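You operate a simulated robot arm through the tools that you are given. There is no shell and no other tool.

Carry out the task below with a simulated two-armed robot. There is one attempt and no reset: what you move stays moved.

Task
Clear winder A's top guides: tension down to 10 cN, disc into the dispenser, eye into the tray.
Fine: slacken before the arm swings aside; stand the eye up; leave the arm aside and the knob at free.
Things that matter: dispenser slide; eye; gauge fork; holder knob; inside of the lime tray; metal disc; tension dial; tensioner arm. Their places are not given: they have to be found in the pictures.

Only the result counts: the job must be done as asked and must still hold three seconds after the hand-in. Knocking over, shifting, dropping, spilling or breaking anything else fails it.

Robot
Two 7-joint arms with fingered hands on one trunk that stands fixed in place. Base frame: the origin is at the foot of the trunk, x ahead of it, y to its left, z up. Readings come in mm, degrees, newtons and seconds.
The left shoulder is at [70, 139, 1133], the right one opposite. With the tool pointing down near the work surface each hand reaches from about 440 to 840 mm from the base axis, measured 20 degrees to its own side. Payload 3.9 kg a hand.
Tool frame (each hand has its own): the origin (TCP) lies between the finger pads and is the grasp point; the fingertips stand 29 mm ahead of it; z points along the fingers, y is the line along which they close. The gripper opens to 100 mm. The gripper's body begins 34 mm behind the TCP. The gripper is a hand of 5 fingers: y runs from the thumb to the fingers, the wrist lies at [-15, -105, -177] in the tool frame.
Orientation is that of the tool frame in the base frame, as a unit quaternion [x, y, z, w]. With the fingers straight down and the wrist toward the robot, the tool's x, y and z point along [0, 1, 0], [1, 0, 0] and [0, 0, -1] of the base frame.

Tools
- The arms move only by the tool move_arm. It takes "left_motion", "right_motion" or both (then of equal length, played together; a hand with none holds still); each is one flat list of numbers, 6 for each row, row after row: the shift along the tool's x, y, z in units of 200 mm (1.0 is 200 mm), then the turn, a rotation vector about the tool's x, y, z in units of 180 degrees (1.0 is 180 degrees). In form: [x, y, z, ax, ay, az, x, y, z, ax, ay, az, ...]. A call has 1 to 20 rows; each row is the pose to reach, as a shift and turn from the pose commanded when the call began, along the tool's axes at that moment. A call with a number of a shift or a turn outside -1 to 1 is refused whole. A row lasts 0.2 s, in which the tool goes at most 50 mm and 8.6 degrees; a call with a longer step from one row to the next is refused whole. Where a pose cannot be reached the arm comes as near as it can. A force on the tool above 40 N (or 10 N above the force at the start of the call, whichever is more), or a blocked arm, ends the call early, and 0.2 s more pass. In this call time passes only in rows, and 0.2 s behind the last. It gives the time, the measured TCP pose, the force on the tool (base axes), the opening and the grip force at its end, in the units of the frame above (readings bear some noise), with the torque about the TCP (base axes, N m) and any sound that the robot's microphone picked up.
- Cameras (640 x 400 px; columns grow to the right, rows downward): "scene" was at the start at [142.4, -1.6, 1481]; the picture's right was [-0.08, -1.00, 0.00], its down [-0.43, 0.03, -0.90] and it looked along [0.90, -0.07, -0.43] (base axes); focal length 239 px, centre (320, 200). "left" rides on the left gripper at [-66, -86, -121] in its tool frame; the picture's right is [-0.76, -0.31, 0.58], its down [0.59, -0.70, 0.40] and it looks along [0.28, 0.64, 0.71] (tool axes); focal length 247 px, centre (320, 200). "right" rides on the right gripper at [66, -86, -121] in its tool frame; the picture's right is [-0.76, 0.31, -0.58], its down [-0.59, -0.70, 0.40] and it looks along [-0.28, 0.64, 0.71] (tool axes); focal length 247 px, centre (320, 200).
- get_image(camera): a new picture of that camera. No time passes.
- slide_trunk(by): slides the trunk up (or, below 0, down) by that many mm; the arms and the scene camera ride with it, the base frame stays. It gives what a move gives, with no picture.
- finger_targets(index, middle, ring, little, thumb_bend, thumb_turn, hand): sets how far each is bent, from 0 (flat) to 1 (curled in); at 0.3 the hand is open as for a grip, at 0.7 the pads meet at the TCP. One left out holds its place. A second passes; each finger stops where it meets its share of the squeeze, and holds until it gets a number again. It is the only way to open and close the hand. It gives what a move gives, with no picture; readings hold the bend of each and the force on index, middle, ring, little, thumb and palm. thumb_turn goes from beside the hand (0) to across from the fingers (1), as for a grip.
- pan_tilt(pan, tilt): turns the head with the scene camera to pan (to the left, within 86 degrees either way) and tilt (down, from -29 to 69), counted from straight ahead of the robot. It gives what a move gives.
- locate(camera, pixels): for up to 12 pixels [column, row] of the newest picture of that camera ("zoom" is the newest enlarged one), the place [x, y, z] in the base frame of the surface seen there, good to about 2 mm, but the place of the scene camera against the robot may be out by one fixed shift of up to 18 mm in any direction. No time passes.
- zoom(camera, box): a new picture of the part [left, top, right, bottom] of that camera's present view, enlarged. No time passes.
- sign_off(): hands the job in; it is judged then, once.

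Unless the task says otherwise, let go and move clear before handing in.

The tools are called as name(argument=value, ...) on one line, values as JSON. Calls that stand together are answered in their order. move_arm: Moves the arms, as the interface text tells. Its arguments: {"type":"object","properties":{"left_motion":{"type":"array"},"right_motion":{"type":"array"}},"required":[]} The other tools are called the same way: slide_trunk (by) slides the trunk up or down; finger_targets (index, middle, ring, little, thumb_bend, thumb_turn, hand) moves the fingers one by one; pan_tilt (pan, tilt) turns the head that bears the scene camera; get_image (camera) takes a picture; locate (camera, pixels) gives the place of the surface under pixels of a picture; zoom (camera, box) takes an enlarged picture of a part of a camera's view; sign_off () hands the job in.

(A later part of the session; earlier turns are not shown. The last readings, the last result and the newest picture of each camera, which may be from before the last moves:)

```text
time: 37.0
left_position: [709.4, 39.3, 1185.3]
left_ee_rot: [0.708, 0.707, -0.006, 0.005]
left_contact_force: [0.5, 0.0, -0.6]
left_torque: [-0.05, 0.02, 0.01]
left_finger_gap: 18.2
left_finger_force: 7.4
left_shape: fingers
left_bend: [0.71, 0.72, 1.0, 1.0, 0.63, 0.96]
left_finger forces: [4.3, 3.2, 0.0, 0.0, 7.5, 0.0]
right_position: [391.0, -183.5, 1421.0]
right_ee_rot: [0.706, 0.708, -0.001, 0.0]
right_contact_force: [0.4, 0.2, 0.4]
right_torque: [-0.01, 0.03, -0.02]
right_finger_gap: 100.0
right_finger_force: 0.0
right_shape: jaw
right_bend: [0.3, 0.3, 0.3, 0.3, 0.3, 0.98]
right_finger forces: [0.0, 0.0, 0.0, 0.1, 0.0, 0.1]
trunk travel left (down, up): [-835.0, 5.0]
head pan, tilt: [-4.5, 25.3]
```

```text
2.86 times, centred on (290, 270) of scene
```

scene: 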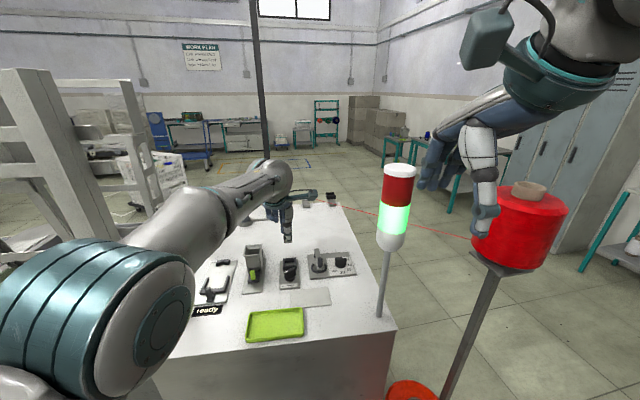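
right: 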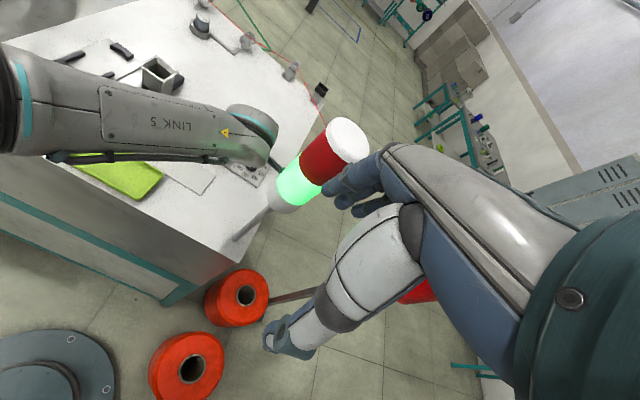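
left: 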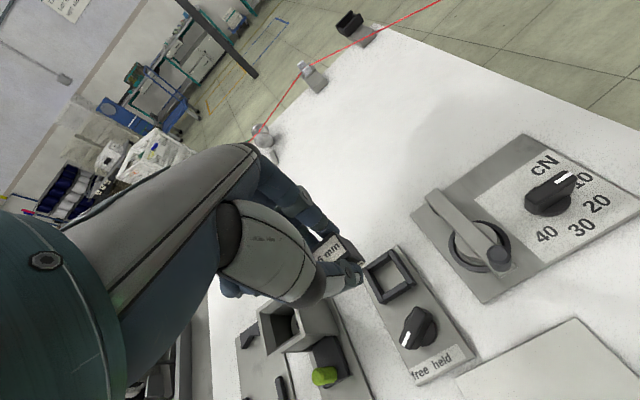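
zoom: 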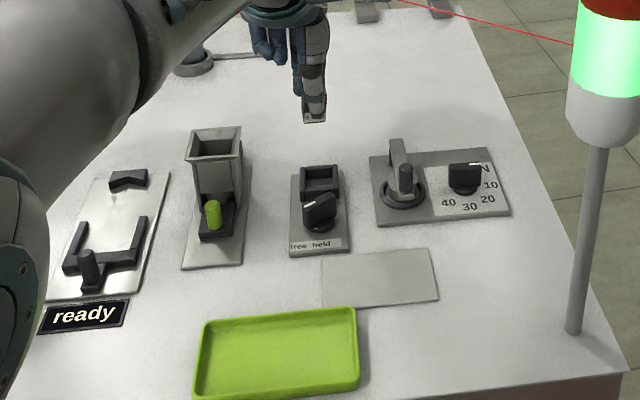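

The eye is held. I'll locate the tray's interior and the eye's underside in this zoom.

locate(camera="zoom", pixels=[[278, 352], [215, 330], [345, 320], [345, 375], [212, 382], [203, 322], [357, 310], [360, 385], [314, 122], [314, 110]])

zoom(camera="scene", box=[268, 205, 308, 250])

zoom(camera="left", box=[280, 200, 400, 310])

```text
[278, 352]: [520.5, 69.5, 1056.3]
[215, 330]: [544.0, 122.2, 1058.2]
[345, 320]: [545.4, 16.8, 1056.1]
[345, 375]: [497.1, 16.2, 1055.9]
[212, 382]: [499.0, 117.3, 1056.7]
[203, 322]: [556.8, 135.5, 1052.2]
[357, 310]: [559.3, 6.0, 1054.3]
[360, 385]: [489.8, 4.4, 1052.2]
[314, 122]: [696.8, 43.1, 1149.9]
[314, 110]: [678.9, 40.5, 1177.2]
```

```text
8.89 times, centred on (288, 228) of scene
```

zoom: 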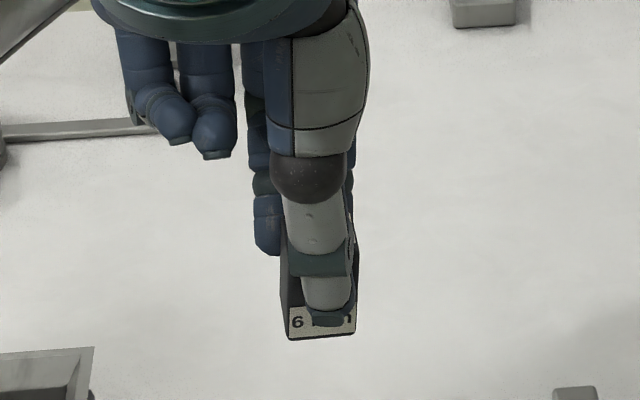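

```text
3.64 times, centred on (340, 255) of left
```

zoom: 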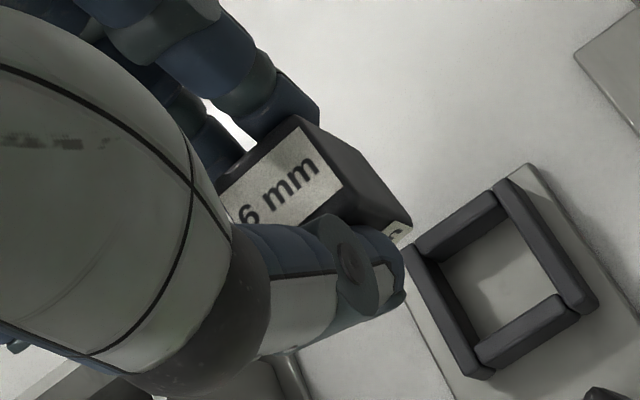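

The eye hangs level in the grip; tray interior is (corrected) x 488–553, y 0–125, floor z≈1044. I'll carry the eye over the tray at (525,60).

move_arm(left_motion=[0.01, -0.1, 0, 0, 0, 0, 0.03, -0.25, 0, 0, 0, 0, 0.05, -0.42, 0, 0, 0, 0, 0.07, -0.59, 0, 0, 0, 0, 0.085, -0.74, 0, 0, 0, 0, 0.1, -0.86, 0, 0, 0, 0, 0.105, -0.92, 0, 0, 0, 0])

get_image(camera="left")

get_image(camera="scene")

```text
time: 38.6
left_position: [524.5, 62.7, 1183.8]
left_ee_rot: [0.708, 0.707, -0.004, 0.005]
left_contact_force: [0.2, 0.1, -0.2]
left_torque: [0.04, 0.0, 0.0]
left_finger_gap: 17.7
left_finger_force: 7.1
left_shape: fingers
left_bend: [0.71, 0.72, 1.0, 1.0, 0.63, 0.96]
left_finger forces: [4.0, 3.1, 0.0, 0.0, 7.4, 0.1]
right_position: [391.0, -183.1, 1419.9]
right_ee_rot: [0.707, 0.707, 0.001, 0.0]
right_contact_force: [-1.1, 0.0, -0.8]
right_torque: [-0.01, 0.01, -0.02]
right_finger_gap: 100.0
right_finger_force: 0.0
right_shape: jaw
right_bend: [0.3, 0.3, 0.3, 0.3, 0.3, 0.98]
right_finger forces: [0.0, 0.1, 0.0, 0.0, 0.0, 0.1]
trunk travel left (down, up): [-835.0, 5.0]
head pan, tilt: [-4.5, 25.3]
```

```text
taken
```

left: 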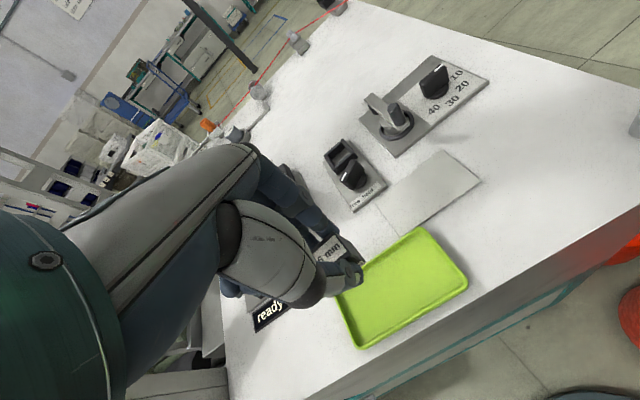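

```text
taken
```

scene: 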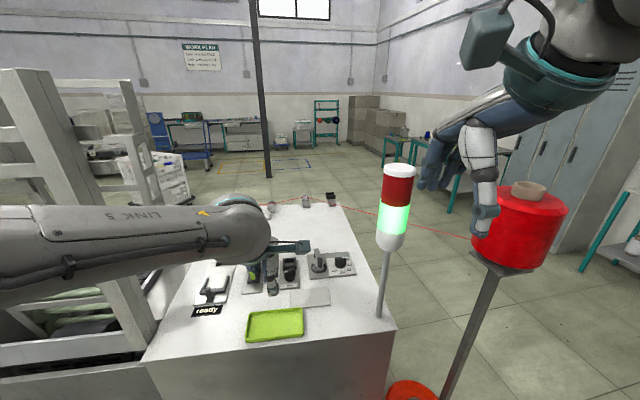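

The eye is over the tray region. I'll verify the tray's place with the hand camera before lowering.

locate(camera="left", pixels=[[424, 231], [465, 281], [362, 346], [400, 295], [375, 275], [420, 245], [450, 283], [367, 335], [375, 300], [350, 300], [440, 262], [396, 248]])

zoom(camera="left", box=[290, 210, 480, 360])

```text
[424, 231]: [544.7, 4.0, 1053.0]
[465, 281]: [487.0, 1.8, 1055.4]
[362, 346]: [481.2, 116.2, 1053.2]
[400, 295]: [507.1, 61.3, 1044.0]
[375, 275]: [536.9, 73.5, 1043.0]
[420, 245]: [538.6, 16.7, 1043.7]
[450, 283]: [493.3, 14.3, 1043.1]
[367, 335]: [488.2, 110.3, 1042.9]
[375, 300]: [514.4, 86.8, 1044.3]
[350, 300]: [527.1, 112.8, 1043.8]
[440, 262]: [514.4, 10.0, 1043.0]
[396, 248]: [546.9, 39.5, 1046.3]
```

```text
2.67 times, centred on (385, 285) of left
```

zoom: 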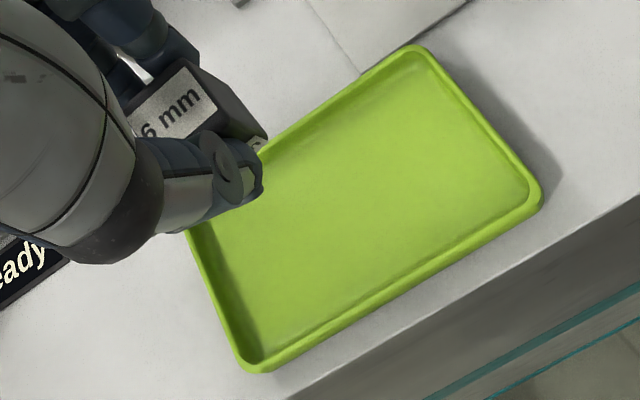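

Inner floor spans x 488–541, y 8–117 with rim z≈1054. I'll shift to x≈517 and lower most of the way.

move_arm(left_motion=[-0.0075, -0.035, 0.1, 0, 0, 0, -0.0075, -0.035, 0.22, 0, 0, 0, -0.0075, -0.035, 0.32, 0, 0, 0, -0.0075, -0.035, 0.4, 0, 0, 0])

zoom(camera="scene", box=[240, 270, 320, 350])

zoom(camera="left", box=[290, 200, 450, 350])

```text
time: 39.6
left_position: [519.3, 61.0, 1103.5]
left_ee_rot: [0.708, 0.706, -0.006, 0.006]
left_contact_force: [0.2, -0.3, 0.0]
left_torque: [0.01, -0.03, 0.02]
left_finger_gap: 17.7
left_finger_force: 7.6
left_shape: fingers
left_bend: [0.71, 0.72, 1.0, 1.0, 0.63, 0.96]
left_finger forces: [4.1, 3.1, 0.0, 0.1, 7.3, 0.1]
right_position: [392.1, -183.1, 1420.8]
right_ee_rot: [0.706, 0.708, 0.0, 0.0]
right_contact_force: [-0.3, -0.4, 0.7]
right_torque: [-0.04, 0.01, -0.01]
right_finger_gap: 99.8
right_finger_force: 0.1
right_shape: jaw
right_bend: [0.3, 0.3, 0.3, 0.3, 0.3, 0.98]
right_finger forces: [0.0, 0.0, 0.0, 0.0, 0.1, 0.0]
trunk travel left (down, up): [-835.0, 5.0]
head pan, tilt: [-4.5, 25.3]
```

```text
5.00 times, centred on (280, 310) of scene
```

zoom: 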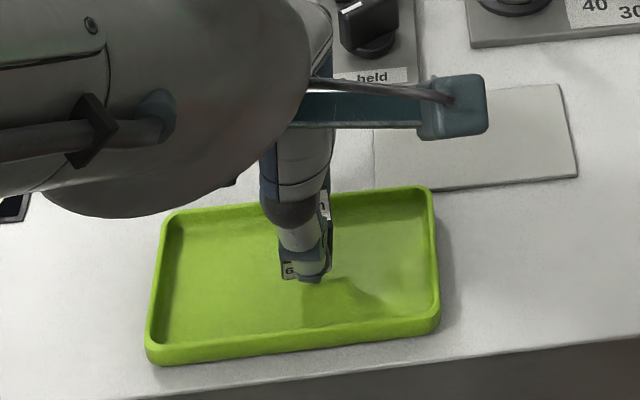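

```text
2.67 times, centred on (370, 275) of left
```

zoom: 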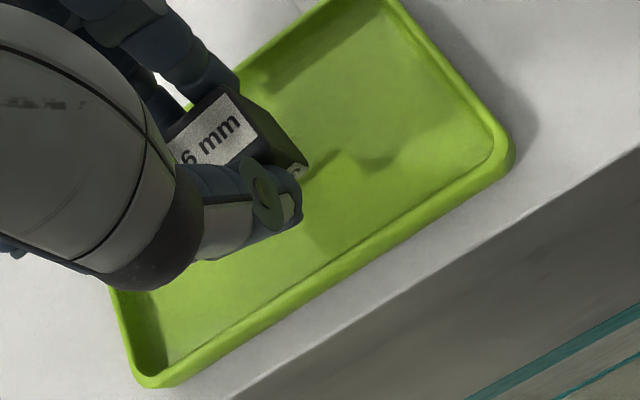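

Well inside the tray. I'll lower in small steps and watch for the floor contact.

move_arm(left_motion=[0, 0, 0.02, 0, 0, 0, 0, 0, 0.035, 0, 0, 0])

move_arm(left_motion=[0, 0, 0.01, 0, 0, 0])

zoom(camera="left", box=[290, 200, 450, 350])

```text
time: 40.2
left_position: [519.4, 59.2, 1095.1]
left_ee_rot: [0.708, 0.706, -0.006, 0.005]
left_contact_force: [-0.3, -0.3, 0.1]
left_torque: [-0.01, -0.01, -0.05]
left_finger_gap: 17.8
left_finger_force: 7.3
left_shape: fingers
left_bend: [0.71, 0.72, 1.0, 1.0, 0.63, 0.96]
left_finger forces: [4.1, 3.1, 0.0, 0.0, 7.3, 0.0]
right_position: [391.4, -182.4, 1420.7]
right_ee_rot: [0.706, 0.708, 0.0, 0.0]
right_contact_force: [-0.5, 0.3, -0.2]
right_torque: [0.0, 0.02, 0.03]
right_finger_gap: 99.6
right_finger_force: 0.1
right_shape: jaw
right_bend: [0.3, 0.3, 0.3, 0.3, 0.3, 0.98]
right_finger forces: [0.0, 0.1, 0.1, 0.0, 0.0, 0.0]
trunk travel left (down, up): [-835.0, 5.0]
head pan, tilt: [-4.5, 25.3]
```

```text
time: 40.6
left_position: [519.2, 60.5, 1093.8]
left_ee_rot: [0.707, 0.707, -0.005, 0.005]
left_contact_force: [-0.4, -0.1, 0.1]
left_torque: [0.0, 0.01, 0.01]
left_finger_gap: 17.9
left_finger_force: 7.5
left_shape: fingers
left_bend: [0.71, 0.72, 1.0, 1.0, 0.63, 0.96]
left_finger forces: [4.1, 3.1, 0.1, 0.0, 7.2, 0.0]
right_position: [391.1, -183.0, 1420.2]
right_ee_rot: [0.707, 0.707, -0.001, 0.0]
right_contact_force: [0.1, 0.4, -0.1]
right_torque: [-0.03, -0.01, 0.01]
right_finger_gap: 99.8
right_finger_force: 0.0
right_shape: jaw
right_bend: [0.3, 0.3, 0.3, 0.3, 0.3, 0.98]
right_finger forces: [0.1, 0.1, 0.0, 0.0, 0.0, 0.0]
trunk travel left (down, up): [-835.0, 5.0]
head pan, tilt: [-4.5, 25.3]
```

```text
2.67 times, centred on (370, 275) of left
```

zoom: 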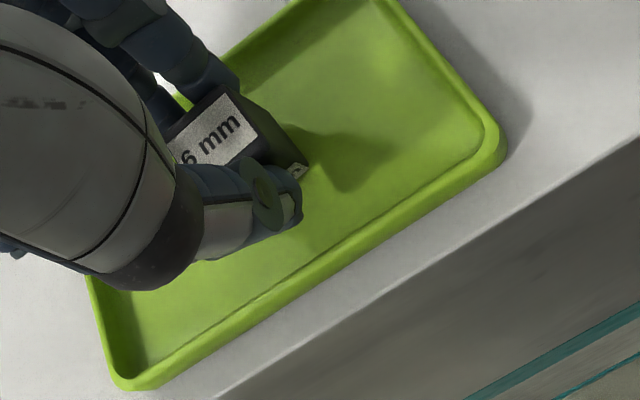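

No contact yet at z=1093.8. Continuing down in 1–2 mm steps.

move_arm(left_motion=[0, 0, 0.008, 0, 0, 0])

move_arm(left_motion=[0, 0, 0.006, 0, 0, 0])

```text
time: 41.0
left_position: [519.3, 60.4, 1093.1]
left_ee_rot: [0.708, 0.706, -0.004, 0.005]
left_contact_force: [-0.2, -0.3, 0.3]
left_torque: [-0.03, 0.01, -0.02]
left_finger_gap: 17.9
left_finger_force: 7.8
left_shape: fingers
left_bend: [0.71, 0.72, 1.0, 1.0, 0.63, 0.96]
left_finger forces: [4.3, 3.1, 0.1, 0.0, 7.3, 0.0]
right_position: [391.0, -182.7, 1420.4]
right_ee_rot: [0.707, 0.707, -0.001, 0.0]
right_contact_force: [-0.5, 1.0, -0.2]
right_torque: [0.05, -0.01, -0.04]
right_finger_gap: 100.0
right_finger_force: 0.2
right_shape: jaw
right_bend: [0.3, 0.3, 0.3, 0.3, 0.3, 0.98]
right_finger forces: [0.1, 0.0, 0.0, 0.0, 0.0, 0.1]
trunk travel left (down, up): [-835.0, 5.0]
head pan, tilt: [-4.5, 25.3]
```

```text
time: 41.4
left_position: [518.0, 60.1, 1093.0]
left_ee_rot: [0.708, 0.707, -0.005, 0.005]
left_contact_force: [0.1, -0.2, 2.5]
left_torque: [0.01, 0.04, -0.01]
left_finger_gap: 17.7
left_finger_force: 7.5
left_shape: fingers
left_bend: [0.71, 0.72, 1.0, 1.0, 0.63, 0.96]
left_finger forces: [4.7, 3.2, 0.0, 0.1, 7.3, 0.0]
right_position: [390.8, -182.3, 1420.1]
right_ee_rot: [0.706, 0.708, 0.0, 0.001]
right_contact_force: [-0.2, 0.4, 0.5]
right_torque: [0.01, -0.01, 0.0]
right_finger_gap: 99.7
right_finger_force: 0.0
right_shape: jaw
right_bend: [0.3, 0.3, 0.3, 0.3, 0.3, 0.98]
right_finger forces: [0.0, 0.0, 0.0, 0.0, 0.0, 0.0]
trunk travel left (down, up): [-835.0, 5.0]
head pan, tilt: [-4.5, 25.3]
```

A 2.5 N floor contact shows at z≈1093. I'll release gently in two stages.

finger_targets(hand="left", index=0.65, middle=0.65, thumb_bend=0.62)

finger_targets(hand="left", index=0.57, middle=0.57, thumb_bend=0.56)

zoom(camera="left", box=[290, 200, 450, 350])

zoom(camera="scene", box=[240, 270, 320, 350])

```text
time: 42.4
left_position: [519.3, 59.9, 1091.9]
left_ee_rot: [0.708, 0.706, -0.005, 0.004]
left_contact_force: [0.3, 0.0, -0.2]
left_torque: [-0.03, -0.03, -0.03]
left_finger_gap: 20.3
left_finger_force: 1.1
left_shape: fingers
left_bend: [0.64, 0.65, 1.0, 1.0, 0.61, 0.97]
left_finger forces: [0.7, 0.3, 0.0, 0.0, 1.1, 0.0]
right_position: [392.4, -184.0, 1421.2]
right_ee_rot: [0.707, 0.707, -0.001, 0.001]
right_contact_force: [0.5, -0.4, -0.2]
right_torque: [0.0, -0.03, -0.01]
right_finger_gap: 99.9
right_finger_force: 0.1
right_shape: jaw
right_bend: [0.3, 0.3, 0.3, 0.3, 0.3, 0.98]
right_finger forces: [0.1, 0.0, 0.1, 0.1, 0.0, 0.0]
trunk travel left (down, up): [-835.0, 5.0]
head pan, tilt: [-4.5, 25.3]
```

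```text
time: 43.4
left_position: [518.7, 60.5, 1092.3]
left_ee_rot: [0.708, 0.706, -0.005, 0.005]
left_contact_force: [-0.1, 0.8, 0.4]
left_torque: [0.03, 0.03, -0.03]
left_finger_gap: 34.9
left_finger_force: 0.1
left_shape: fingers
left_bend: [0.56, 0.56, 1.0, 1.0, 0.56, 0.97]
left_finger forces: [0.0, 0.1, 0.1, 0.0, 0.1, 0.0]
right_position: [391.7, -184.0, 1419.7]
right_ee_rot: [0.706, 0.708, 0.001, -0.001]
right_contact_force: [0.2, 0.3, -0.5]
right_torque: [0.01, 0.0, 0.03]
right_finger_gap: 99.7
right_finger_force: 0.0
right_shape: jaw
right_bend: [0.3, 0.3, 0.3, 0.3, 0.3, 0.98]
right_finger forces: [0.0, 0.0, 0.0, 0.1, 0.1, 0.0]
trunk travel left (down, up): [-835.0, 5.0]
head pan, tilt: [-4.5, 25.3]
```

```text
2.67 times, centred on (370, 275) of left
```

zoom: 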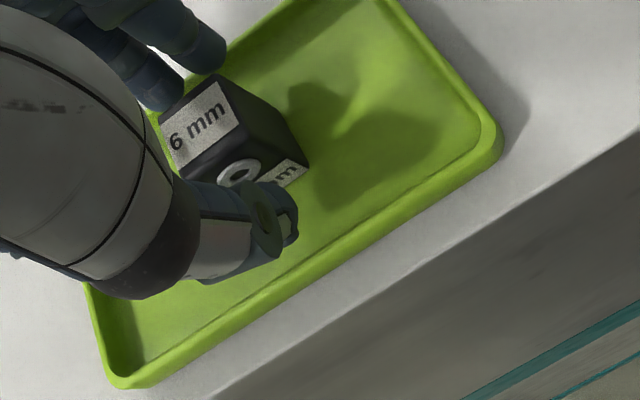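

```text
5.00 times, centred on (280, 310) of scene
```

zoom: 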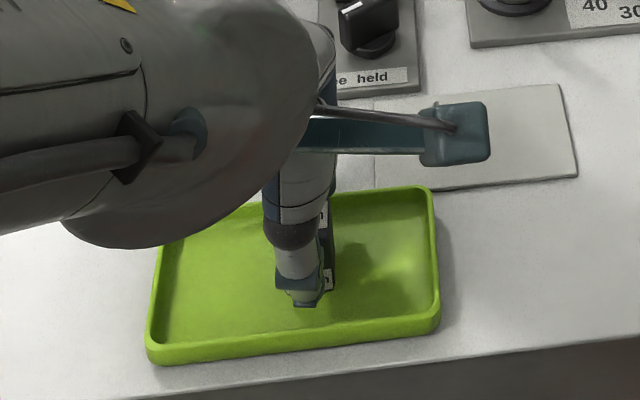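

The eye stands free and upright in the tray. I'll lift straight up and check it.

move_arm(left_motion=[0, 0, -0.06, 0, 0, 0, 0, 0, -0.18, 0, 0, 0, 0, 0, -0.32, 0, 0, 0, 0, 0, -0.45, 0, 0, 0])

get_image(camera="left")

zoom(camera="scene", box=[230, 220, 370, 350])

```text
time: 44.4
left_position: [519.0, 62.5, 1182.8]
left_ee_rot: [0.708, 0.707, -0.005, 0.006]
left_contact_force: [0.3, -0.1, 0.5]
left_torque: [0.0, 0.02, -0.03]
left_finger_gap: 35.0
left_finger_force: 0.0
left_shape: fingers
left_bend: [0.56, 0.56, 1.0, 1.0, 0.56, 0.98]
left_finger forces: [0.0, 0.1, 0.1, 0.1, 0.0, 0.0]
right_position: [390.7, -182.3, 1421.0]
right_ee_rot: [0.707, 0.707, -0.001, 0.0]
right_contact_force: [1.0, -0.1, 0.3]
right_torque: [-0.02, 0.02, 0.0]
right_finger_gap: 99.6
right_finger_force: 0.0
right_shape: jaw
right_bend: [0.3, 0.3, 0.3, 0.3, 0.3, 0.98]
right_finger forces: [0.0, 0.1, 0.1, 0.0, 0.0, 0.1]
trunk travel left (down, up): [-835.0, 5.0]
head pan, tilt: [-4.5, 25.3]
```

```text
taken
```

left: 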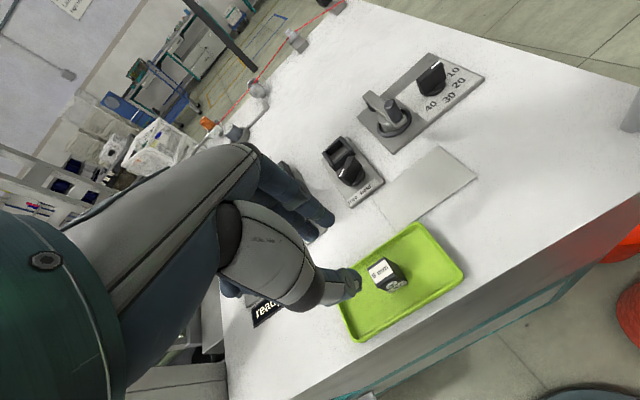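

```text
3.08 times, centred on (300, 285) of scene
```

zoom: 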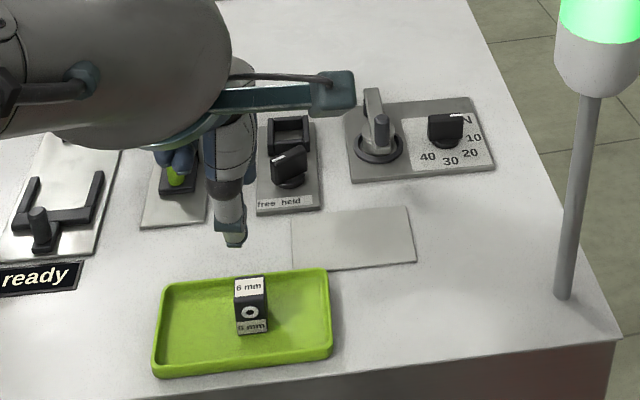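

The eye stands upright in the tray and everything else is in place. Next the tensioner arm: I'll pinch its handle at yaw 0 and carry it round to the left; first moving over the handle at (667,-52).

move_arm(left_motion=[-0.08, 0.1, 0.0, 0, 0, 0, -0.2, 0.26, 0.03, 0, 0, 0, -0.33, 0.43, 0.06, 0, 0, 0, -0.46, 0.6, 0.09, 0, 0, 0, -0.5725, 0.74, 0.115, 0, 0, 0])

get_image(camera="left")

zoom(camera="left", box=[280, 180, 420, 320])

get_image(camera="scene")

```text
time: 45.6
left_position: [669.9, -50.5, 1161.9]
left_ee_rot: [0.706, 0.708, -0.009, 0.009]
left_contact_force: [-0.7, -1.0, -0.3]
left_torque: [0.01, 0.02, 0.01]
left_finger_gap: 35.0
left_finger_force: 0.0
left_shape: fingers
left_bend: [0.56, 0.56, 1.0, 1.0, 0.56, 0.98]
left_finger forces: [0.0, 0.0, 0.1, 0.1, 0.0, 0.1]
right_position: [393.1, -184.4, 1420.4]
right_ee_rot: [0.706, 0.708, 0.0, -0.002]
right_contact_force: [0.3, -0.4, -0.6]
right_torque: [0.04, 0.04, 0.01]
right_finger_gap: 100.0
right_finger_force: 0.0
right_shape: jaw
right_bend: [0.3, 0.3, 0.3, 0.3, 0.3, 0.98]
right_finger forces: [0.1, 0.0, 0.0, 0.0, 0.1, 0.0]
trunk travel left (down, up): [-835.0, 5.0]
head pan, tilt: [-4.5, 25.3]
```

```text
taken
```

left: 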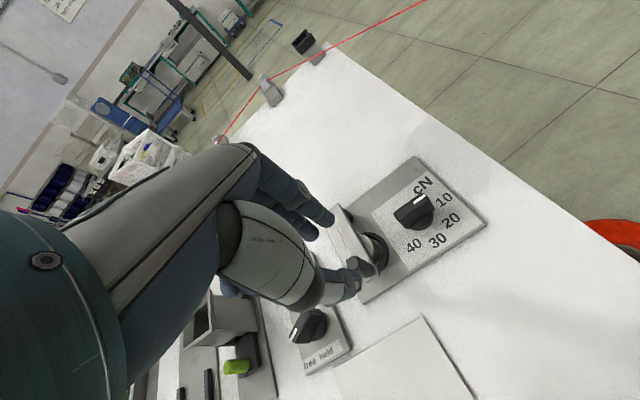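

```text
2.86 times, centred on (350, 250) of left
```

zoom: 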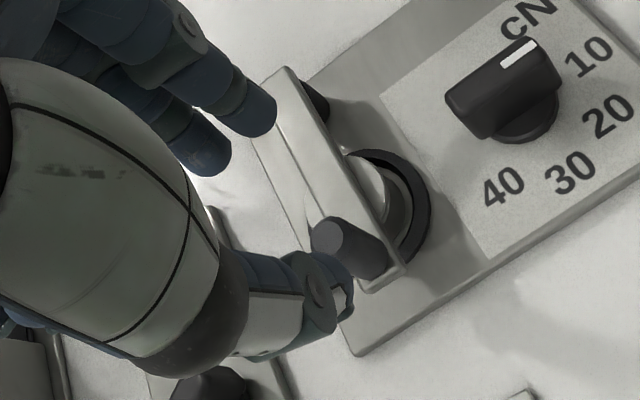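

```text
taken
```

scene: 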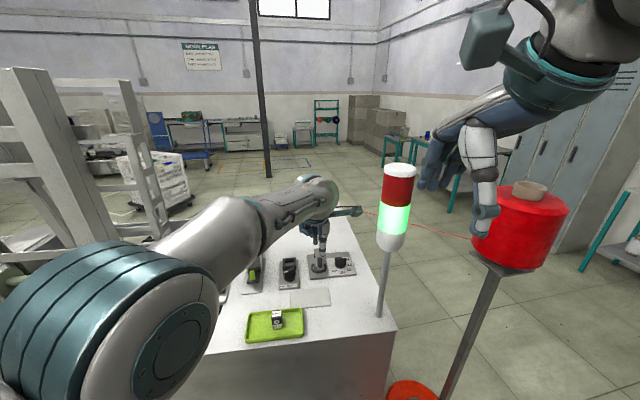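

The hand is over the handle. I'll pin down the handle top, arm ends and pivot post here.

locate(camera="zoom", pixels=[[332, 238], [320, 240], [345, 235], [365, 262], [285, 75], [270, 95], [297, 85], [318, 100], [390, 275], [375, 292], [400, 265], [420, 200]])

```text
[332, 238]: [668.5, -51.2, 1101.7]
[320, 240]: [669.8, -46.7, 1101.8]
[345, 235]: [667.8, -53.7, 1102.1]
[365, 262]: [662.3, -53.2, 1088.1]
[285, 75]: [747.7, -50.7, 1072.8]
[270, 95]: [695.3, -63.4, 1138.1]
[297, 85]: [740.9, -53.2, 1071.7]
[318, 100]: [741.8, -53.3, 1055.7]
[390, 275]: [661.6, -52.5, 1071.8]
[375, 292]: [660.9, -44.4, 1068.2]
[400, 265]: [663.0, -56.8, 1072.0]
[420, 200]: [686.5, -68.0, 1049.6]
```

The handle's centre is ≈(668.5,-50.5) and the pivot post ≈(741,-47), radius ≈73 mm. I'll lower around the handle to z≈1111 (tips above the arm) and close lightly.

move_arm(left_motion=[0, -0.005, 0.13, 0, 0, 0, 0, -0.005, 0.25, 0, 0, 0])

finger_targets(hand="left", index=0.66, middle=0.66, thumb_bend=0.62)

zoom(camera="left", box=[280, 180, 420, 320])

zoom(camera="scene", box=[280, 220, 360, 290])

```text
time: 46.4
left_position: [676.4, -33.3, 1126.2]
left_ee_rot: [0.694, 0.72, -0.024, 0.026]
left_contact_force: [-0.4, 0.5, -0.4]
left_torque: [-0.01, -0.03, -0.04]
left_finger_gap: 35.0
left_finger_force: 0.1
left_shape: fingers
left_bend: [0.56, 0.56, 1.0, 1.0, 0.56, 0.98]
left_finger forces: [0.1, 0.1, 0.0, 0.0, 0.0, 0.1]
right_position: [391.2, -183.5, 1420.4]
right_ee_rot: [0.707, 0.708, 0.0, 0.0]
right_contact_force: [0.5, 0.3, 0.0]
right_torque: [0.01, 0.03, -0.02]
right_finger_gap: 100.0
right_finger_force: 0.0
right_shape: jaw
right_bend: [0.3, 0.3, 0.3, 0.3, 0.3, 0.98]
right_finger forces: [0.0, 0.0, 0.0, 0.0, 0.0, 0.0]
trunk travel left (down, up): [-835.0, 5.0]
head pan, tilt: [-4.5, 25.3]
stopped in row 2 (left hand): the arm was blocked; the commanded pose is now the measured one
```

```text
time: 47.4
left_position: [676.5, -33.7, 1126.3]
left_ee_rot: [0.693, 0.72, -0.024, 0.025]
left_contact_force: [0.2, -0.2, 0.5]
left_torque: [-0.04, 0.01, 0.0]
left_finger_gap: 16.7
left_finger_force: 0.9
left_shape: fingers
left_bend: [0.66, 0.66, 1.0, 1.0, 0.62, 0.98]
left_finger forces: [0.0, 0.0, 0.0, 0.0, 0.3, 0.0]
right_position: [391.6, -182.0, 1420.5]
right_ee_rot: [0.706, 0.708, -0.001, 0.0]
right_contact_force: [0.0, 0.7, 0.4]
right_torque: [0.01, 0.0, 0.01]
right_finger_gap: 99.9
right_finger_force: 0.0
right_shape: jaw
right_bend: [0.3, 0.3, 0.3, 0.3, 0.3, 0.98]
right_finger forces: [0.0, 0.1, 0.0, 0.1, 0.0, 0.0]
trunk travel left (down, up): [-835.0, 5.0]
head pan, tilt: [-4.5, 25.3]
```

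```text
2.86 times, centred on (350, 250) of left
```

zoom: 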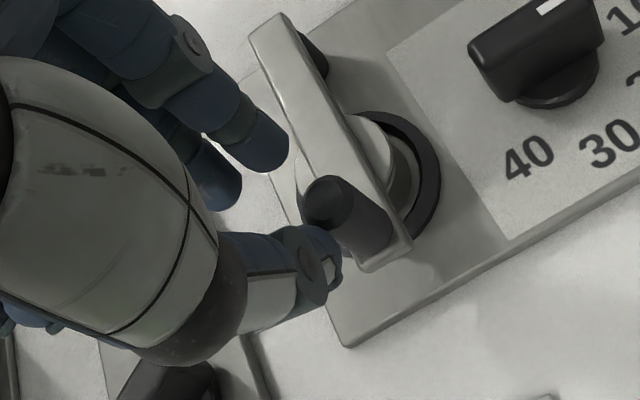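

```text
5.71 times, centred on (320, 255) of scene
```

zoom: 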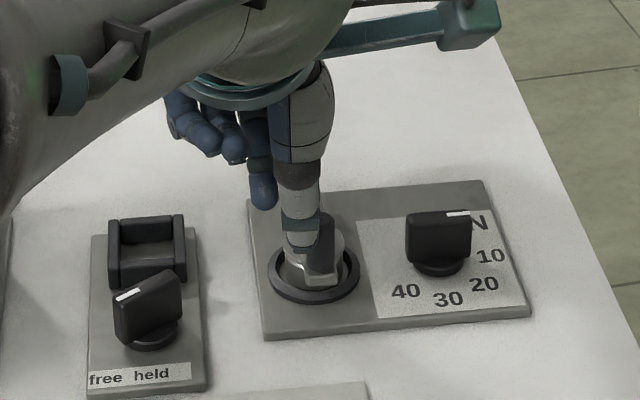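

The arm was blocked again at yaw 0 this far right, stopping at (676,-33,1126); yaw -45° worked there before. I'll lift, reopen the pinch and turn to yaw -45° over the handle.

move_arm(left_motion=[0, 0, -0.1, 0, 0, 0, -0.01, -0.005, -0.175, 0, 0, 0.03, -0.03, -0.01, -0.175, 0, 0, 0.07, -0.045, -0.02, -0.175, 0, 0, 0.115, -0.06, -0.03, -0.175, 0, 0, 0.16, -0.075, -0.035, -0.175, 0, 0, 0.205, -0.085, -0.04, -0.175, 0, 0, 0.25])

finger_targets(hand="left", index=0.56, middle=0.56, thumb_bend=0.55)

get_image(camera="left")

get_image(camera="scene")

```text
time: 49.0
left_position: [666.6, -49.6, 1161.0]
left_ee_rot: [0.917, 0.398, -0.011, 0.03]
left_contact_force: [-0.8, 0.0, 0.0]
left_torque: [0.01, -0.01, 0.02]
left_finger_gap: 16.1
left_finger_force: 0.1
left_shape: fingers
left_bend: [0.66, 0.66, 1.0, 1.0, 0.62, 0.98]
left_finger forces: [0.0, 0.1, 0.0, 0.1, 0.1, 0.0]
right_position: [392.0, -181.7, 1420.8]
right_ee_rot: [0.707, 0.707, 0.0, 0.0]
right_contact_force: [-0.3, -0.1, 0.5]
right_torque: [0.01, 0.0, 0.0]
right_finger_gap: 99.7
right_finger_force: 0.1
right_shape: jaw
right_bend: [0.3, 0.3, 0.3, 0.3, 0.3, 0.98]
right_finger forces: [0.0, 0.0, 0.0, 0.0, 0.0, 0.0]
trunk travel left (down, up): [-835.0, 5.0]
head pan, tilt: [-4.5, 25.3]
```

```text
time: 50.0
left_position: [668.4, -49.8, 1159.7]
left_ee_rot: [0.917, 0.398, -0.01, 0.031]
left_contact_force: [-0.5, -1.0, 0.0]
left_torque: [0.0, 0.0, -0.03]
left_finger_gap: 36.2
left_finger_force: 0.1
left_shape: fingers
left_bend: [0.56, 0.56, 1.0, 1.0, 0.55, 0.98]
left_finger forces: [0.0, 0.1, 0.1, 0.0, 0.0, 0.1]
right_position: [392.1, -182.7, 1420.4]
right_ee_rot: [0.706, 0.708, 0.0, 0.0]
right_contact_force: [-0.3, 0.8, 0.1]
right_torque: [-0.03, 0.01, 0.0]
right_finger_gap: 100.1
right_finger_force: 0.0
right_shape: jaw
right_bend: [0.3, 0.3, 0.3, 0.3, 0.3, 0.98]
right_finger forces: [0.1, 0.1, 0.0, 0.0, 0.1, 0.0]
trunk travel left (down, up): [-835.0, 5.0]
head pan, tilt: [-4.5, 25.3]
```

```text
taken
```

left: 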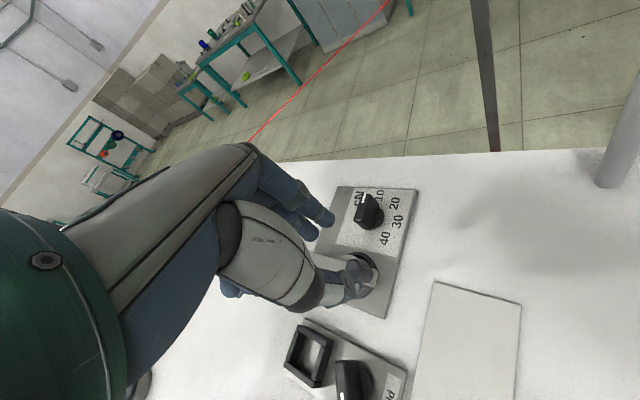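

```text
taken
```

scene: 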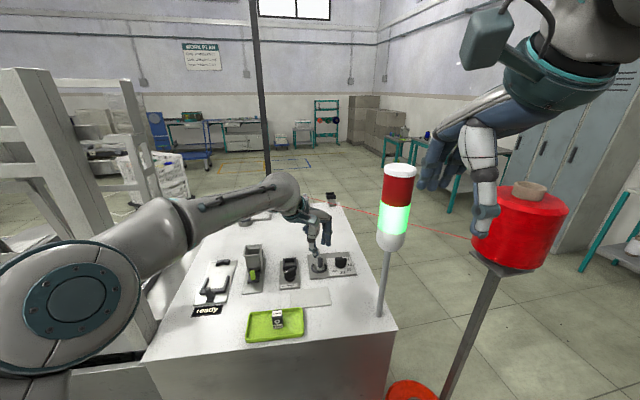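

Yaw is -43° and the hand is directly above the handle. I'll lower 47 mm around it.

move_arm(left_motion=[0.004, -0.005, 0.1, 0, 0, 0, 0.008, -0.01, 0.19, 0, 0, 0, 0.01, -0.012, 0.24, 0, 0, 0])

zoom(camera="left", box=[280, 200, 420, 340])

zoom(camera="scene", box=[280, 220, 360, 290])

```text
time: 50.8
left_position: [668.4, -50.3, 1113.6]
left_ee_rot: [0.916, 0.4, -0.012, 0.03]
left_contact_force: [-0.1, -0.3, 0.7]
left_torque: [0.04, 0.0, 0.01]
left_finger_gap: 36.4
left_finger_force: 0.1
left_shape: fingers
left_bend: [0.56, 0.56, 1.0, 1.0, 0.55, 0.98]
left_finger forces: [0.0, 0.0, 0.0, 0.0, 0.0, 0.0]
right_position: [391.7, -184.2, 1421.0]
right_ee_rot: [0.706, 0.708, 0.0, 0.0]
right_contact_force: [-0.7, 0.0, 0.5]
right_torque: [0.04, 0.02, -0.02]
right_finger_gap: 99.6
right_finger_force: 0.1
right_shape: jaw
right_bend: [0.3, 0.3, 0.3, 0.3, 0.3, 0.98]
right_finger forces: [0.1, 0.1, 0.1, 0.0, 0.0, 0.1]
trunk travel left (down, up): [-835.0, 5.0]
head pan, tilt: [-4.5, 25.3]
```

```text
2.86 times, centred on (350, 270) of left
```

zoom: 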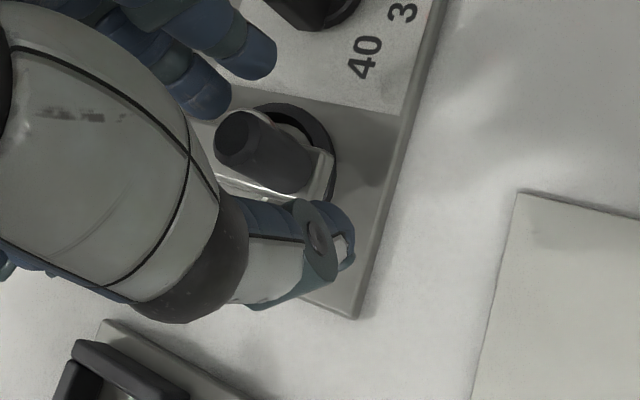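

```text
5.71 times, centred on (320, 255) of scene
```

zoom: 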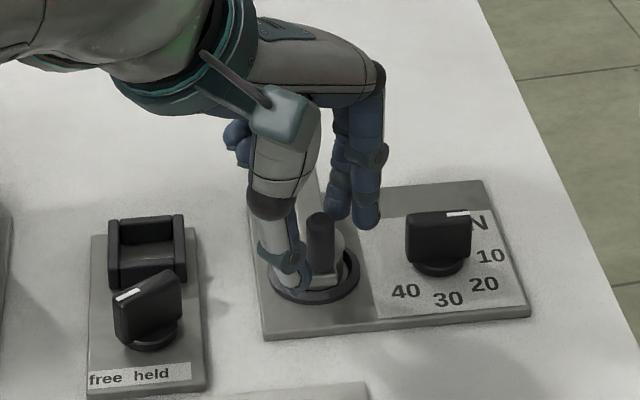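

The handle is between thumb and fingers. I'll close lightly on it.

finger_targets(hand="left", index=0.67, middle=0.67, thumb_bend=0.63)

zoom(camera="left", box=[280, 200, 420, 340])

```text
time: 51.8
left_position: [668.2, -49.6, 1114.8]
left_ee_rot: [0.917, 0.398, -0.011, 0.032]
left_contact_force: [-0.2, 0.9, -0.1]
left_torque: [-0.02, 0.0, -0.01]
left_finger_gap: 14.0
left_finger_force: 0.0
left_shape: fingers
left_bend: [0.67, 0.67, 1.0, 1.0, 0.63, 0.98]
left_finger forces: [0.0, 0.0, 0.0, 0.1, 0.1, 0.0]
right_position: [391.6, -182.6, 1420.4]
right_ee_rot: [0.706, 0.708, 0.0, -0.001]
right_contact_force: [-0.8, 0.1, -0.1]
right_torque: [-0.02, -0.04, -0.02]
right_finger_gap: 99.8
right_finger_force: 0.0
right_shape: jaw
right_bend: [0.3, 0.3, 0.3, 0.3, 0.3, 0.98]
right_finger forces: [0.1, 0.0, 0.1, 0.1, 0.0, 0.0]
trunk travel left (down, up): [-835.0, 5.0]
head pan, tilt: [-4.5, 25.3]
```

```text
2.86 times, centred on (350, 270) of left
```

zoom: 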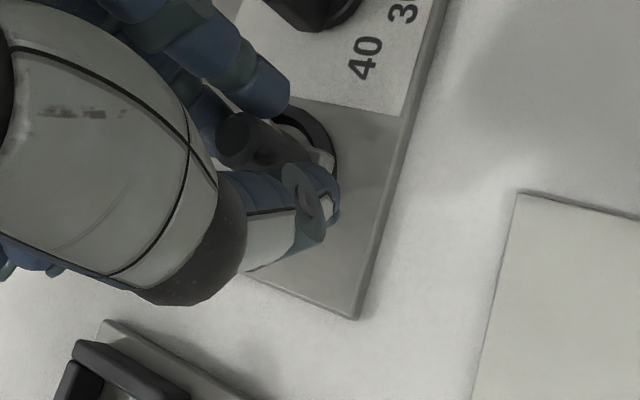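

The pads loosely cage the handle (gap 14 mm, no force). I'll tighten for friction, then start the swing with a small arc step.

finger_targets(hand="left", index=0.73, middle=0.73, thumb_bend=0.68)

zoom(camera="left", box=[280, 200, 420, 340])

```text
time: 52.8
left_position: [669.6, -49.4, 1112.7]
left_ee_rot: [0.916, 0.399, -0.011, 0.03]
left_contact_force: [3.3, 0.5, -0.9]
left_torque: [0.04, 0.0, 0.01]
left_finger_gap: 3.9
left_finger_force: 2.9
left_shape: fingers
left_bend: [0.73, 0.72, 1.0, 1.0, 0.67, 0.97]
left_finger forces: [1.7, 2.9, 0.0, 0.1, 1.2, 0.1]
right_position: [392.1, -183.2, 1419.7]
right_ee_rot: [0.706, 0.708, 0.001, 0.0]
right_contact_force: [0.0, -0.2, -0.5]
right_torque: [-0.01, 0.0, 0.03]
right_finger_gap: 99.8
right_finger_force: 0.0
right_shape: jaw
right_bend: [0.3, 0.3, 0.3, 0.3, 0.3, 0.98]
right_finger forces: [0.1, 0.0, 0.0, 0.1, 0.0, 0.0]
trunk travel left (down, up): [-835.0, 5.0]
head pan, tilt: [-4.5, 25.3]
```

```text
2.86 times, centred on (350, 270) of left
```

zoom: 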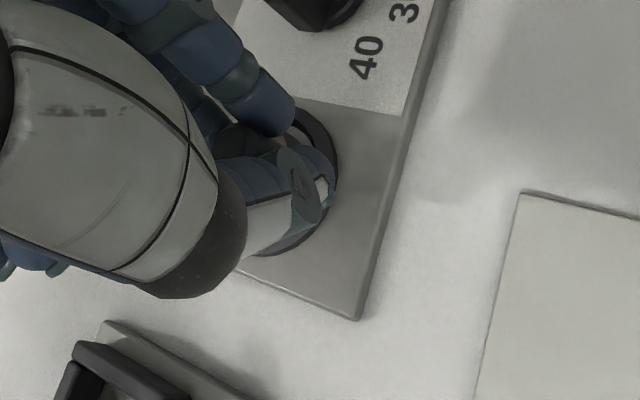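

The gap closed to 3.9 mm, less than the handle's width, so the handle may be slipping to one side. I'll check from the scene camera.

zoom(camera="scene", box=[290, 225, 350, 285])

locate(camera="zoom", pixels=[[310, 150], [300, 200], [290, 240], [350, 250], [330, 190], [345, 210], [270, 260], [360, 190]])

```text
6.67 times, centred on (320, 255) of scene
```

zoom: 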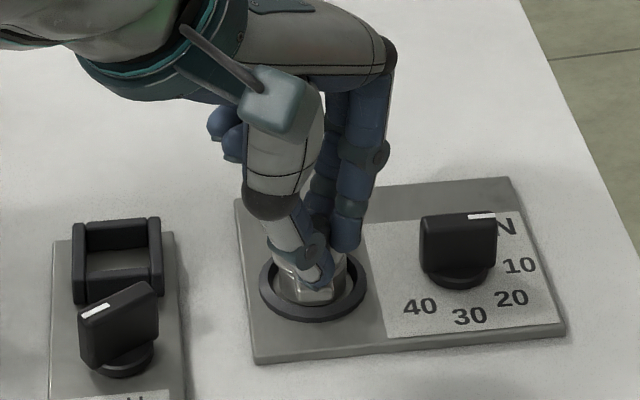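

```text
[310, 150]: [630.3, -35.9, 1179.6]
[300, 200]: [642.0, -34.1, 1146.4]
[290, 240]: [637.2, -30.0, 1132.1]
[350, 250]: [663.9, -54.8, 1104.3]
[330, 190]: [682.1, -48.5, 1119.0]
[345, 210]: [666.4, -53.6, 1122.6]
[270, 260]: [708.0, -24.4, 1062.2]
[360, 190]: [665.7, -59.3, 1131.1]
```

I'll try a small 10° arc step and see whether the arm follows.

move_arm(left_motion=[0.025, -0.02, -0.002, 0, 0, 0, 0.05, -0.039, -0.004, 0, 0, 0])

zoom(camera="scene", box=[290, 225, 350, 285])

zoom(camera="left", box=[280, 200, 420, 340])

```text
time: 53.4
left_position: [671.0, -36.9, 1113.7]
left_ee_rot: [0.917, 0.399, -0.012, 0.03]
left_contact_force: [1.7, -0.2, -2.9]
left_torque: [-0.03, 0.01, -0.02]
left_finger_gap: 3.3
left_finger_force: 3.2
left_shape: fingers
left_bend: [0.73, 0.72, 1.0, 1.0, 0.67, 0.97]
left_finger forces: [1.2, 2.4, 0.0, 0.1, 1.5, 0.0]
right_position: [392.7, -182.5, 1421.1]
right_ee_rot: [0.706, 0.708, 0.0, 0.0]
right_contact_force: [0.5, 0.4, -0.1]
right_torque: [-0.03, 0.01, 0.0]
right_finger_gap: 99.8
right_finger_force: 0.2
right_shape: jaw
right_bend: [0.3, 0.3, 0.3, 0.3, 0.3, 0.98]
right_finger forces: [0.0, 0.0, 0.0, 0.0, 0.1, 0.0]
trunk travel left (down, up): [-835.0, 5.0]
head pan, tilt: [-4.5, 25.3]
```

```text
6.67 times, centred on (320, 255) of scene
```

zoom: 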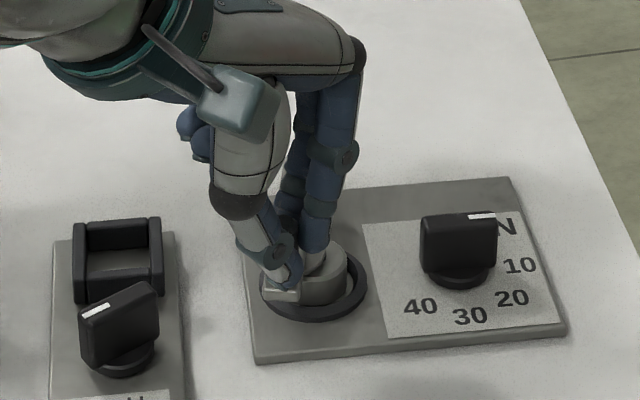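

```text
2.86 times, centred on (350, 270) of left
```

zoom: 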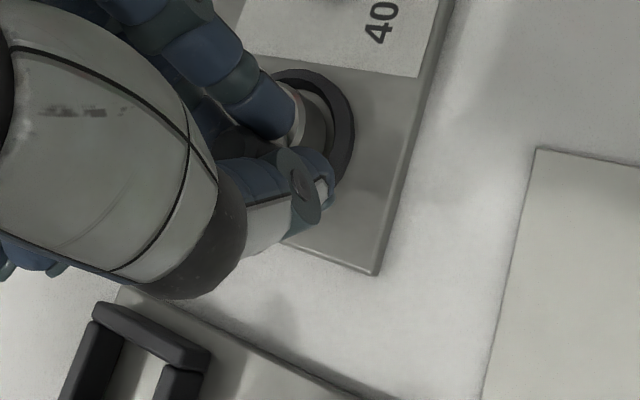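

The tensioner arm follows and has swung about 10° to the left. I'll continue along the arc to about 30°.

move_arm(left_motion=[0.027, -0.0175, -0.002, 0, 0, 0, 0.0545, -0.0325, -0.004, 0, 0, 0, 0.084, -0.045, -0.006, 0, 0, 0, 0.114, -0.055, -0.0075, 0, 0, 0])

zoom(camera="scene", box=[290, 225, 350, 285])

zoom(camera="left", box=[280, 200, 420, 340])

```text
time: 54.4
left_position: [677.0, -12.7, 1114.1]
left_ee_rot: [0.916, 0.399, -0.011, 0.031]
left_contact_force: [3.8, -2.5, 0.8]
left_torque: [-0.06, -0.03, -0.05]
left_finger_gap: 0.0
left_finger_force: 2.1
left_shape: fingers
left_bend: [0.73, 0.72, 1.0, 1.0, 0.68, 0.97]
left_finger forces: [0.0, 4.1, 0.1, 0.0, 0.3, 0.1]
right_position: [392.4, -183.3, 1421.1]
right_ee_rot: [0.707, 0.708, 0.0, 0.001]
right_contact_force: [-0.9, -0.4, -0.7]
right_torque: [0.02, 0.02, -0.01]
right_finger_gap: 100.2
right_finger_force: 0.1
right_shape: jaw
right_bend: [0.3, 0.3, 0.3, 0.3, 0.3, 0.98]
right_finger forces: [0.1, 0.0, 0.0, 0.0, 0.0, 0.1]
trunk travel left (down, up): [-835.0, 5.0]
head pan, tilt: [-4.5, 25.3]
```

```text
6.67 times, centred on (320, 255) of scene
```

zoom: 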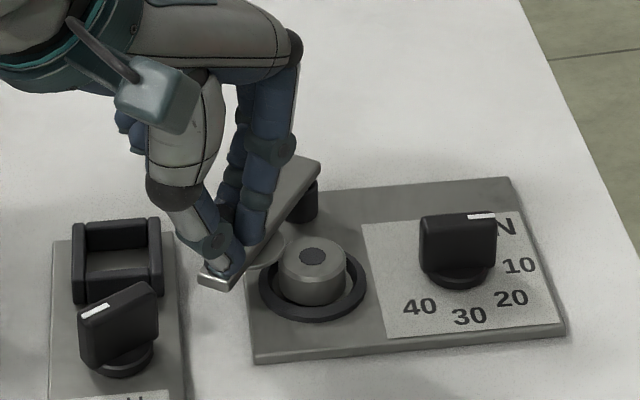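

```text
2.86 times, centred on (350, 270) of left
```

zoom: 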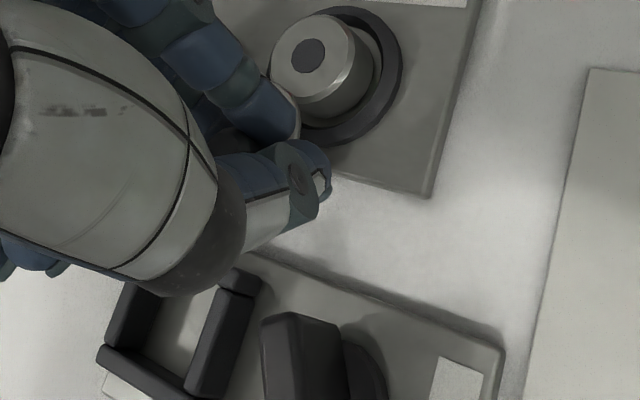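

The disc on its seat is now exposed, and the arm is at roughly 35° with the fingers pushing the handle ahead of them. I'll continue pushing along the arc.

move_arm(left_motion=[0.031, -0.006, -0.0015, 0, 0, 0, 0.062, -0.0115, -0.003, 0, 0, 0, 0.094, -0.012, -0.0045, 0, 0, 0, 0.126, -0.0125, -0.006, 0, 0, 0])

zoom(camera="scene", box=[280, 220, 350, 285])

zoom(camera="left", box=[280, 180, 420, 320])

```text
time: 55.4
left_position: [693.5, 5.6, 1111.4]
left_ee_rot: [0.916, 0.399, -0.01, 0.031]
left_contact_force: [3.2, -3.3, 2.1]
left_torque: [-0.11, -0.08, -0.03]
left_finger_gap: 0.1
left_finger_force: 2.5
left_shape: fingers
left_bend: [0.73, 0.72, 1.0, 1.0, 0.68, 0.97]
left_finger forces: [0.3, 3.8, 0.1, 0.1, 0.1, 0.0]
right_position: [390.7, -184.1, 1420.1]
right_ee_rot: [0.707, 0.707, 0.0, 0.0]
right_contact_force: [0.0, 0.4, -0.1]
right_torque: [0.05, -0.04, -0.03]
right_finger_gap: 99.9
right_finger_force: 0.1
right_shape: jaw
right_bend: [0.3, 0.3, 0.3, 0.3, 0.3, 0.98]
right_finger forces: [0.0, 0.0, 0.0, 0.0, 0.0, 0.0]
trunk travel left (down, up): [-835.0, 5.0]
head pan, tilt: [-4.5, 25.3]
```

```text
6.15 times, centred on (315, 252) of scene
```

zoom: 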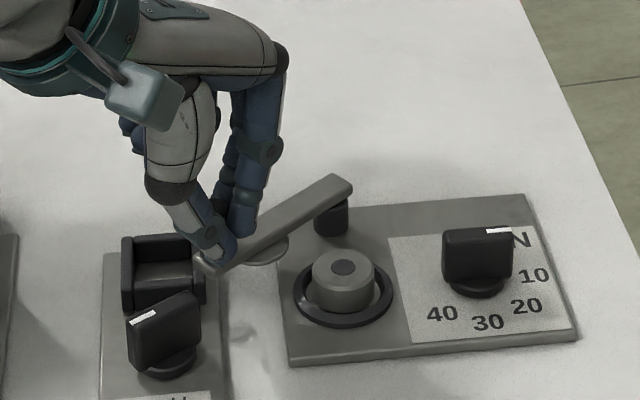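

```text
2.86 times, centred on (350, 250) of left
```

zoom: 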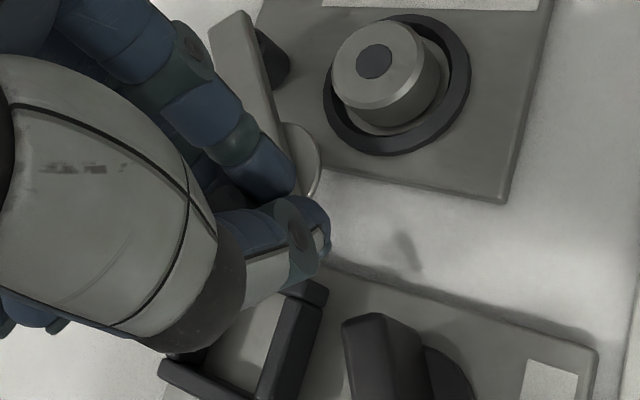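

The arm is about 55–60° aside and its pressing pad is clear of the disc. I'll measure the disc top and arm position.

locate(camera="zoom", pixels=[[372, 62], [390, 40], [350, 70], [400, 80], [420, 100], [340, 120], [460, 60], [235, 60], [312, 150], [225, 25], [270, 130], [400, 130]])

zoom(camera="left", box=[350, 150, 420, 220])

```text
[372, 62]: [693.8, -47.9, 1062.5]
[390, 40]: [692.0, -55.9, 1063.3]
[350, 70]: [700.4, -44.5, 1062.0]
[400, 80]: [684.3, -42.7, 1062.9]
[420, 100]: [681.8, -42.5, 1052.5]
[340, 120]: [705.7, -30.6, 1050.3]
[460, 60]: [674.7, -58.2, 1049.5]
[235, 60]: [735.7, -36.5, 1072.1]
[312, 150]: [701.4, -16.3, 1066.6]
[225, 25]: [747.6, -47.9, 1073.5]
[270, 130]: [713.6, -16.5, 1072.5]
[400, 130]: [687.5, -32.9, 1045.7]
```

```text
5.71 times, centred on (385, 185) of left
```

zoom: 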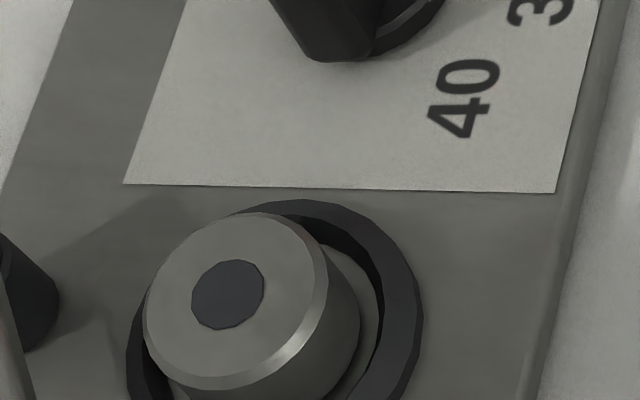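

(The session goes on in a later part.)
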